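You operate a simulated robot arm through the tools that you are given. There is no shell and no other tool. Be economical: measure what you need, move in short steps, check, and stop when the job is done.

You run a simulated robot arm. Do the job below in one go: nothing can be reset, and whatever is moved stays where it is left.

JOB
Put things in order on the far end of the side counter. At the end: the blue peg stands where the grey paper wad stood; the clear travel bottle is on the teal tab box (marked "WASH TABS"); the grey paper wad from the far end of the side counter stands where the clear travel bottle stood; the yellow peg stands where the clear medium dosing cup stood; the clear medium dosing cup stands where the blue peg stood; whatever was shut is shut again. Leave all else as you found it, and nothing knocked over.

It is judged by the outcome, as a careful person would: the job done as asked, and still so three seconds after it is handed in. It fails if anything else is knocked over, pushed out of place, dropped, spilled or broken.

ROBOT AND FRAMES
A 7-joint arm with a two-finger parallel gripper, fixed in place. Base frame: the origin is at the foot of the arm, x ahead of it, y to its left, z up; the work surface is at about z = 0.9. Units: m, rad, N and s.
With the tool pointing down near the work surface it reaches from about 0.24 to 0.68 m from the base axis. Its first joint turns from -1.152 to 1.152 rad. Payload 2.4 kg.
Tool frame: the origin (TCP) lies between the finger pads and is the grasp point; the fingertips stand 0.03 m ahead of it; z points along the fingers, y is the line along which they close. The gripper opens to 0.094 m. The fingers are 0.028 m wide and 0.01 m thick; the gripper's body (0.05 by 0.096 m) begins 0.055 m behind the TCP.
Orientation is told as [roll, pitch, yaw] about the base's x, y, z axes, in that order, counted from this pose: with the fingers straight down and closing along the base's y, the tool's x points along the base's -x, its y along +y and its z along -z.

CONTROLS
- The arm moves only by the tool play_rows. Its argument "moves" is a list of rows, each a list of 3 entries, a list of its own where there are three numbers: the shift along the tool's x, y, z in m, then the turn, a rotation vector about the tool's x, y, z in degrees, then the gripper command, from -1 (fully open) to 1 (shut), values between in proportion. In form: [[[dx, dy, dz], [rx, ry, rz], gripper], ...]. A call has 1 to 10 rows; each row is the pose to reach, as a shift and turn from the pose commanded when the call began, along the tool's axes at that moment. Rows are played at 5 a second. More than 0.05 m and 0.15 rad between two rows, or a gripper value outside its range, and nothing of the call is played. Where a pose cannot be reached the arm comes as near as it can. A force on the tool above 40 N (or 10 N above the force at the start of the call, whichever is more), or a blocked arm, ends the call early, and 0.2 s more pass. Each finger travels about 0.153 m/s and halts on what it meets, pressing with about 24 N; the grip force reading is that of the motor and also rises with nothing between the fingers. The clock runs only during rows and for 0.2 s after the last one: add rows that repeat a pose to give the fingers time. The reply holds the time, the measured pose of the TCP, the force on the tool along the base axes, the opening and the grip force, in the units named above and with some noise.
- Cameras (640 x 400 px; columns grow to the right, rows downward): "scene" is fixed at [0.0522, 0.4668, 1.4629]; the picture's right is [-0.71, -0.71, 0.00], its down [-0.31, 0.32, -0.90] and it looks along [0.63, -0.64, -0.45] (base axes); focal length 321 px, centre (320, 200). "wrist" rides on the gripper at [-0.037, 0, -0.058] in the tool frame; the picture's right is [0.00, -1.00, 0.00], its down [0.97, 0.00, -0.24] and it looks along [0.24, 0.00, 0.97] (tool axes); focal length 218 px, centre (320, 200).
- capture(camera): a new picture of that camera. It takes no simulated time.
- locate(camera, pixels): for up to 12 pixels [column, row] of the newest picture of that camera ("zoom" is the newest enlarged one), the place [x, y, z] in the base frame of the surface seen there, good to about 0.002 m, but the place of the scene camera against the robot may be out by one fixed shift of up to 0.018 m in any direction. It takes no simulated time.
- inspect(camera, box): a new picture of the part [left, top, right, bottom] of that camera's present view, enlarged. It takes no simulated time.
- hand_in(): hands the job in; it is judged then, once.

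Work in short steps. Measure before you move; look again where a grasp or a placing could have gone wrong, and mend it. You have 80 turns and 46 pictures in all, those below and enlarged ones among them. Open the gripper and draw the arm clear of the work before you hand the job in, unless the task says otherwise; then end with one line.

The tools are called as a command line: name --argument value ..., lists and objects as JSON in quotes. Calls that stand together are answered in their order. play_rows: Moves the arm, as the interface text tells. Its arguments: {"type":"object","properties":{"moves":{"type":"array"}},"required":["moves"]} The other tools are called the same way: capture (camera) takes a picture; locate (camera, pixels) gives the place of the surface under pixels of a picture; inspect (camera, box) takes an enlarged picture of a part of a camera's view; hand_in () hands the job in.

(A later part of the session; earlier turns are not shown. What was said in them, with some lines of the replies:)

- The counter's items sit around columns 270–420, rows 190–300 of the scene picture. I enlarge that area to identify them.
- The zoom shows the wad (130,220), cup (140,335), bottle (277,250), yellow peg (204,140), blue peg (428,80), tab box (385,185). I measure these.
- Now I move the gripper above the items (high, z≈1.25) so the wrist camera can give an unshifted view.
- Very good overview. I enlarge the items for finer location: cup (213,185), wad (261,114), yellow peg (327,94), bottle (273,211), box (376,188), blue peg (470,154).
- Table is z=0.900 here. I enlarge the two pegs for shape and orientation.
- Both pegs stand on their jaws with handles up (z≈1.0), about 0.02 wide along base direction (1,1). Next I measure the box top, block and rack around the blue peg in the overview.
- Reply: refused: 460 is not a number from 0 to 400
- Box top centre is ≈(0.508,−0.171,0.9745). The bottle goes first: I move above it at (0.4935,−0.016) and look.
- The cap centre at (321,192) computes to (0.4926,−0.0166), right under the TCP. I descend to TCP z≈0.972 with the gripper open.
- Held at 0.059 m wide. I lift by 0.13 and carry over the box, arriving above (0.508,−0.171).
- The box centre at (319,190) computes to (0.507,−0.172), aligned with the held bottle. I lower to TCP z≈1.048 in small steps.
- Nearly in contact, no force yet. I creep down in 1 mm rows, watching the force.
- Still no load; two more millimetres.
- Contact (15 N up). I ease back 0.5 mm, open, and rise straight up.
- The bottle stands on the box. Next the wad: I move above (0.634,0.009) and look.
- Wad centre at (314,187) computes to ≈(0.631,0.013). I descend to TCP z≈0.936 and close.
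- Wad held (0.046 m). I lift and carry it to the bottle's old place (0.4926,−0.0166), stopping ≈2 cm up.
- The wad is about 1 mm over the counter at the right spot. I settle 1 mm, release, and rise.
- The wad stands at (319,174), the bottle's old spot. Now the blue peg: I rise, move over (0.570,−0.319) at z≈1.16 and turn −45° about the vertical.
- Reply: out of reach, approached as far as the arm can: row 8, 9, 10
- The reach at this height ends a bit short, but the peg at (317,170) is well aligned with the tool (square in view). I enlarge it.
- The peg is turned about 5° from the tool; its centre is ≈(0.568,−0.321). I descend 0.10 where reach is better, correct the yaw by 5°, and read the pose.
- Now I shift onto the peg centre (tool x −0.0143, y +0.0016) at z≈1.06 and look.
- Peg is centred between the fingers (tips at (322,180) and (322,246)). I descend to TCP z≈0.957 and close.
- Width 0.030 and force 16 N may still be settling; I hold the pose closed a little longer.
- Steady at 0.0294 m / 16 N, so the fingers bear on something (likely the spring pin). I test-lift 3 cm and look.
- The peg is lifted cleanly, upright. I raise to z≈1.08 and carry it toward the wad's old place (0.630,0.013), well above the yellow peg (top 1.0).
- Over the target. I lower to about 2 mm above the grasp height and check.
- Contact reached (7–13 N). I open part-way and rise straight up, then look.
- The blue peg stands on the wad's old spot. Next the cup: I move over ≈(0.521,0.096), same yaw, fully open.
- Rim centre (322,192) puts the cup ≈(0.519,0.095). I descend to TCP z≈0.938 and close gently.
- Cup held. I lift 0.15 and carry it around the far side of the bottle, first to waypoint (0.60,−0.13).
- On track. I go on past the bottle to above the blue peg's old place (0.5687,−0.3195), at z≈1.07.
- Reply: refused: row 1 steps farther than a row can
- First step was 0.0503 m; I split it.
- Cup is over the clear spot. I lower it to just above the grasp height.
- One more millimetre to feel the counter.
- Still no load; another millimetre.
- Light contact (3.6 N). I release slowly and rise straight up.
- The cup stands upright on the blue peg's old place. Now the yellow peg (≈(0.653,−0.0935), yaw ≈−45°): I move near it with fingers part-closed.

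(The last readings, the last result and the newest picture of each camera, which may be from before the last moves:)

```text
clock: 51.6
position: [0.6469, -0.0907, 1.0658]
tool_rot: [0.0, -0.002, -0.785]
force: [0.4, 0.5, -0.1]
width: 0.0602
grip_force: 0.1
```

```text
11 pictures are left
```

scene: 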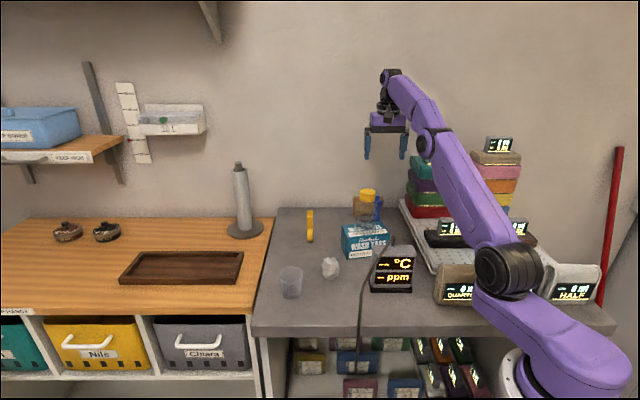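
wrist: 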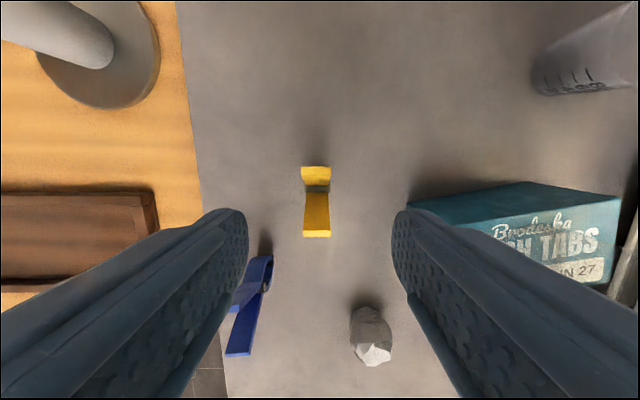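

The yellow peg is aligned with the tool; the centre offset is (−0.0045,+0.002). I descend to z≈0.957 and close.

play_rows --moves '[[[-0.0045, 0.002, 0.015], [0, 0, 0], -0.28], [[-0.0045, 0.002, 0.05], [0, 0, 0], -0.28], [[-0.0045, 0.002, 0.085], [0, 0, 0], -0.28], [[-0.0045, 0.002, 0.108], [0, 0, 0], -0.28], [[-0.0045, 0.002, 0.108], [0, 0, 0], -0.28]]'

play_rows --moves '[[[0, 0, 0], [0, 0, 0], 0.1], [[0, 0, 0], [0, 0, 0], 0.4], [[0, 0, 0], [0, 0, 0], 0.7], [[0, 0, 0], [0, 0, 0], 1], [[0, 0, 0], [0, 0, 0], 1], [[0, 0, 0], [0, 0, 0], 1]]'

capture --camera "wrist"

```text
clock: 52.8
position: [0.6542, -0.0948, 0.956]
tool_rot: [0.001, 0.0, -0.785]
force: [-0.4, 0.3, -0.8]
width: 0.0599
grip_force: 0.0
```

```text
clock: 54.2
position: [0.6529, -0.0943, 0.957]
tool_rot: [-0.001, 0.0, -0.786]
force: [0.6, -0.1, 0.7]
width: 0.0296
grip_force: 16.2
```

```text
10 pictures are left
```

wrist: 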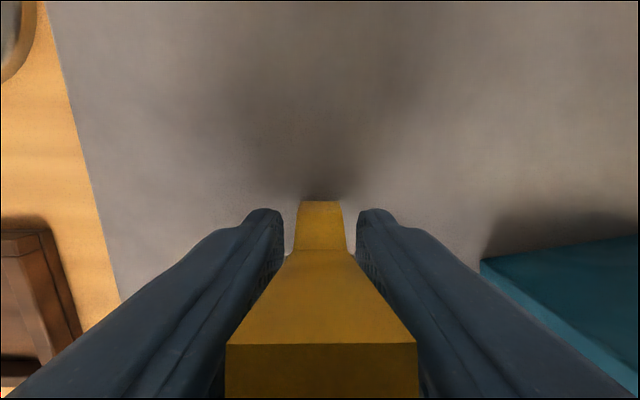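

Held like the blue one. I lift, move inward via (0.56,−0.06) at z≈1.10, then over the cup's old place (0.519,0.0945).

play_rows --moves '[[[0, 0, -0.02], [0, 0, 0], 1], [[0, 0, -0.06], [0, 0, 0], 1], [[0, 0, -0.1], [0, 0, 0], 1], [[0.03, -0.014, -0.12], [0, 0, 0], 1], [[0.06, -0.028, -0.14], [0, 0, 0], 1], [[0.0898, -0.0417, -0.14], [0, 0, 0], 1], [[0.125, -0.0214, -0.14], [0, 0, 0], 1], [[0.16, -0.0012, -0.14], [0, 0, 0], 1], [[0.195, 0.019, -0.14], [0, 0, 0], 1], [[0.2282, 0.0387, -0.14], [0, 0, 0], 1]]'

capture --camera "scene"

```text
clock: 56.4
position: [0.5199, 0.0951, 1.0968]
tool_rot: [0.0, 0.001, -0.785]
force: [0.8, -0.3, 0.1]
width: 0.0295
grip_force: 16.5
```

```text
9 pictures are left
```

scene: 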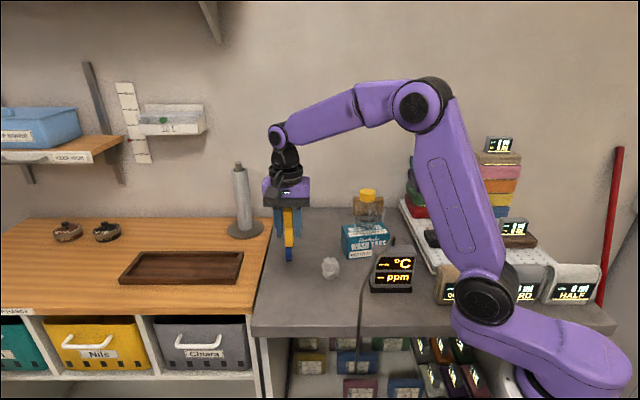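

Peg is upright in the grip over the target. I lower by 0.139 and settle gently.

play_rows --moves '[[[0, 0, 0.04], [0, 0, 0], 1], [[0, 0, 0.08], [0, 0, 0], 1], [[0, 0, 0.115], [0, 0, 0], 1], [[0, 0, 0.132], [0, 0, 0], 1], [[0, 0, 0.1375], [0, 0, 0], 1], [[0, 0, 0.1385], [0, 0, 0], 1], [[0, 0, 0.1385], [0, 0, 0], 1]]'

play_rows --moves '[[[0, 0, 0.001], [0, 0, 0], 1], [[0, 0, 0.001], [0, 0, 0], 1]]'

```text
clock: 58.0
position: [0.519, 0.0943, 0.9589]
tool_rot: [-0.001, 0.0, -0.784]
force: [-0.2, -0.1, -0.2]
width: 0.0297
grip_force: 16.3
```

```text
clock: 58.6
position: [0.5184, 0.0947, 0.9568]
tool_rot: [0.0, 0.0, -0.785]
force: [-0.3, 0.4, -0.1]
width: 0.0297
grip_force: 16.0
```

No load yet; another millimetre.

play_rows --moves '[[[0, 0, 0.001], [0, 0, 0], 1], [[0, 0, 0.001], [0, 0, 0], 1]]'

```text
clock: 59.2
position: [0.5181, 0.0949, 0.958]
tool_rot: [0.0, -0.002, -0.786]
force: [0.0, -0.2, -0.3]
width: 0.0298
grip_force: 16.4
```

play_rows --moves '[[[0, 0, 0.0007], [0, 0, 0], 1], [[0, 0, 0.0007], [0, 0, 0], 1]]'

```text
clock: 59.8
position: [0.519, 0.0954, 0.9569]
tool_rot: [-0.001, 0.0, -0.786]
force: [-0.3, 0.7, -0.5]
width: 0.0295
grip_force: 15.7
```

Still unloaded; I creep another 1 mm.

play_rows --moves '[[[0, 0, 0.001], [0, 0, 0], 1], [[0, 0, 0.001], [0, 0, 0], 1]]'

inspect --camera "scene" --box '[250, 220, 346, 292]'

```text
clock: 60.4
position: [0.519, 0.0953, 0.9566]
tool_rot: [0.001, -0.001, -0.785]
force: [-1.2, 0.5, 9.4]
width: 0.0297
grip_force: 15.4
```

```text
5.56 times, centred on (298, 256) of scene
```

zoom: 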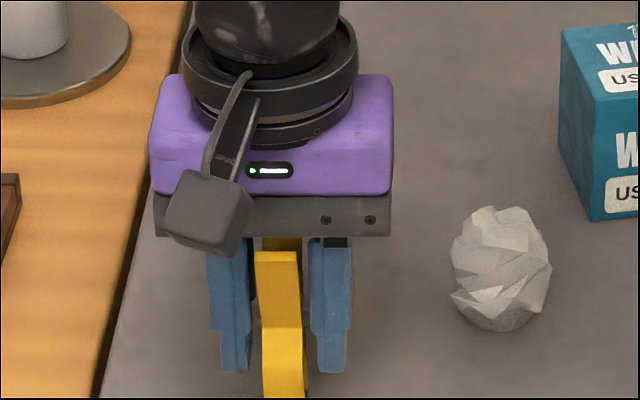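

Contact (9 N). I release part-way and rise straight up.

play_rows --moves '[[[0, 0, -0.0005], [0, 0, 0], 0.6], [[0, 0, -0.0005], [0, 0, 0], 0.2], [[0, 0, -0.0005], [0, 0, 0], -0.28], [[0, 0, -0.0005], [0, 0, 0], -0.28], [[0, 0, -0.03], [0, 0, 0], -0.28], [[0, 0, -0.07], [0, 0, 0], -0.28], [[0, 0, -0.11], [0, 0, 0], -0.28], [[0, 0, -0.15], [0, 0, 0], -0.28], [[0, 0, -0.19], [0, 0, 0], -0.5], [[0, 0, -0.22], [0, 0, 0], -1]]'

play_rows --moves '[[[0.03, 0, -0.03], [0, 0, 0], -1], [[0.05, -0.04, -0.05], [0, 0, 0], -1], [[0.05, -0.08, -0.05], [0, 0, 0], -1], [[0.05, -0.12, -0.05], [0, 0, 0], -1], [[0.05, -0.12, -0.05], [0, 0, 0], -1]]'

capture --camera "scene"

inspect --camera "scene" --box '[265, 185, 425, 305]'

```text
clock: 62.6
position: [0.5179, 0.0943, 1.1772]
tool_rot: [0.0, 0.0, -0.786]
force: [-0.9, 0.3, -0.1]
width: 0.0939
grip_force: 0.0
```

```text
clock: 63.8
position: [0.3984, 0.0432, 1.2265]
tool_rot: [0.001, 0.0, -0.786]
force: [0.5, 1.6, 0.0]
width: 0.0944
grip_force: 0.2
```

```text
7 pictures are left
```

scene: 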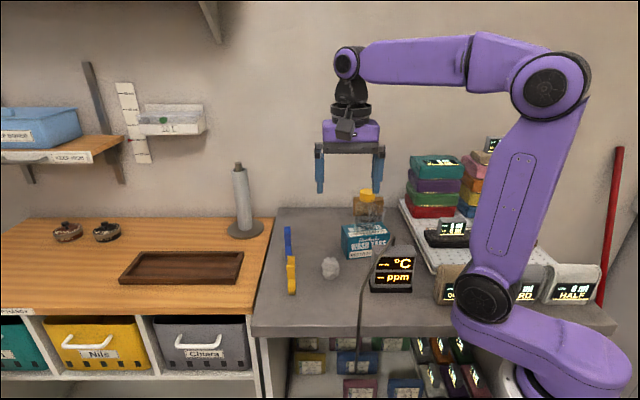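

```text
3.33 times, centred on (345, 245) of scene
```

zoom: 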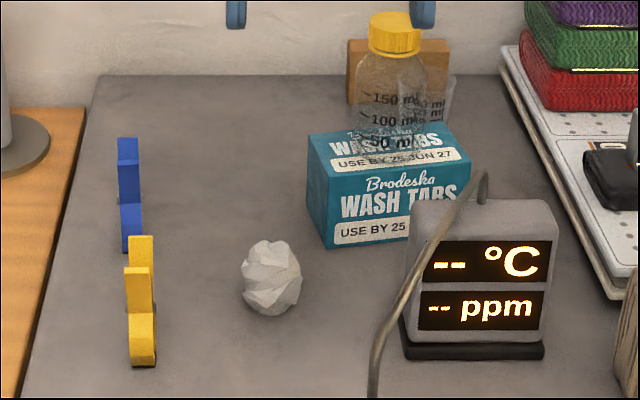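

The final pictures show both pegs and the cup upright on their new spots. The wad is where the bottle was, the capped bottle is on the box, and the open gripper is clear at z≈1.23. I hand in.

hand_in

```text
The job is handed in.
```

The job is handed in: the bottle stands on the WASH TABS box. The wad, blue peg, cup and yellow peg are each upright in the spots you named, and nothing was knocked over. I never opened anything, and the bottle's cap stayed on.
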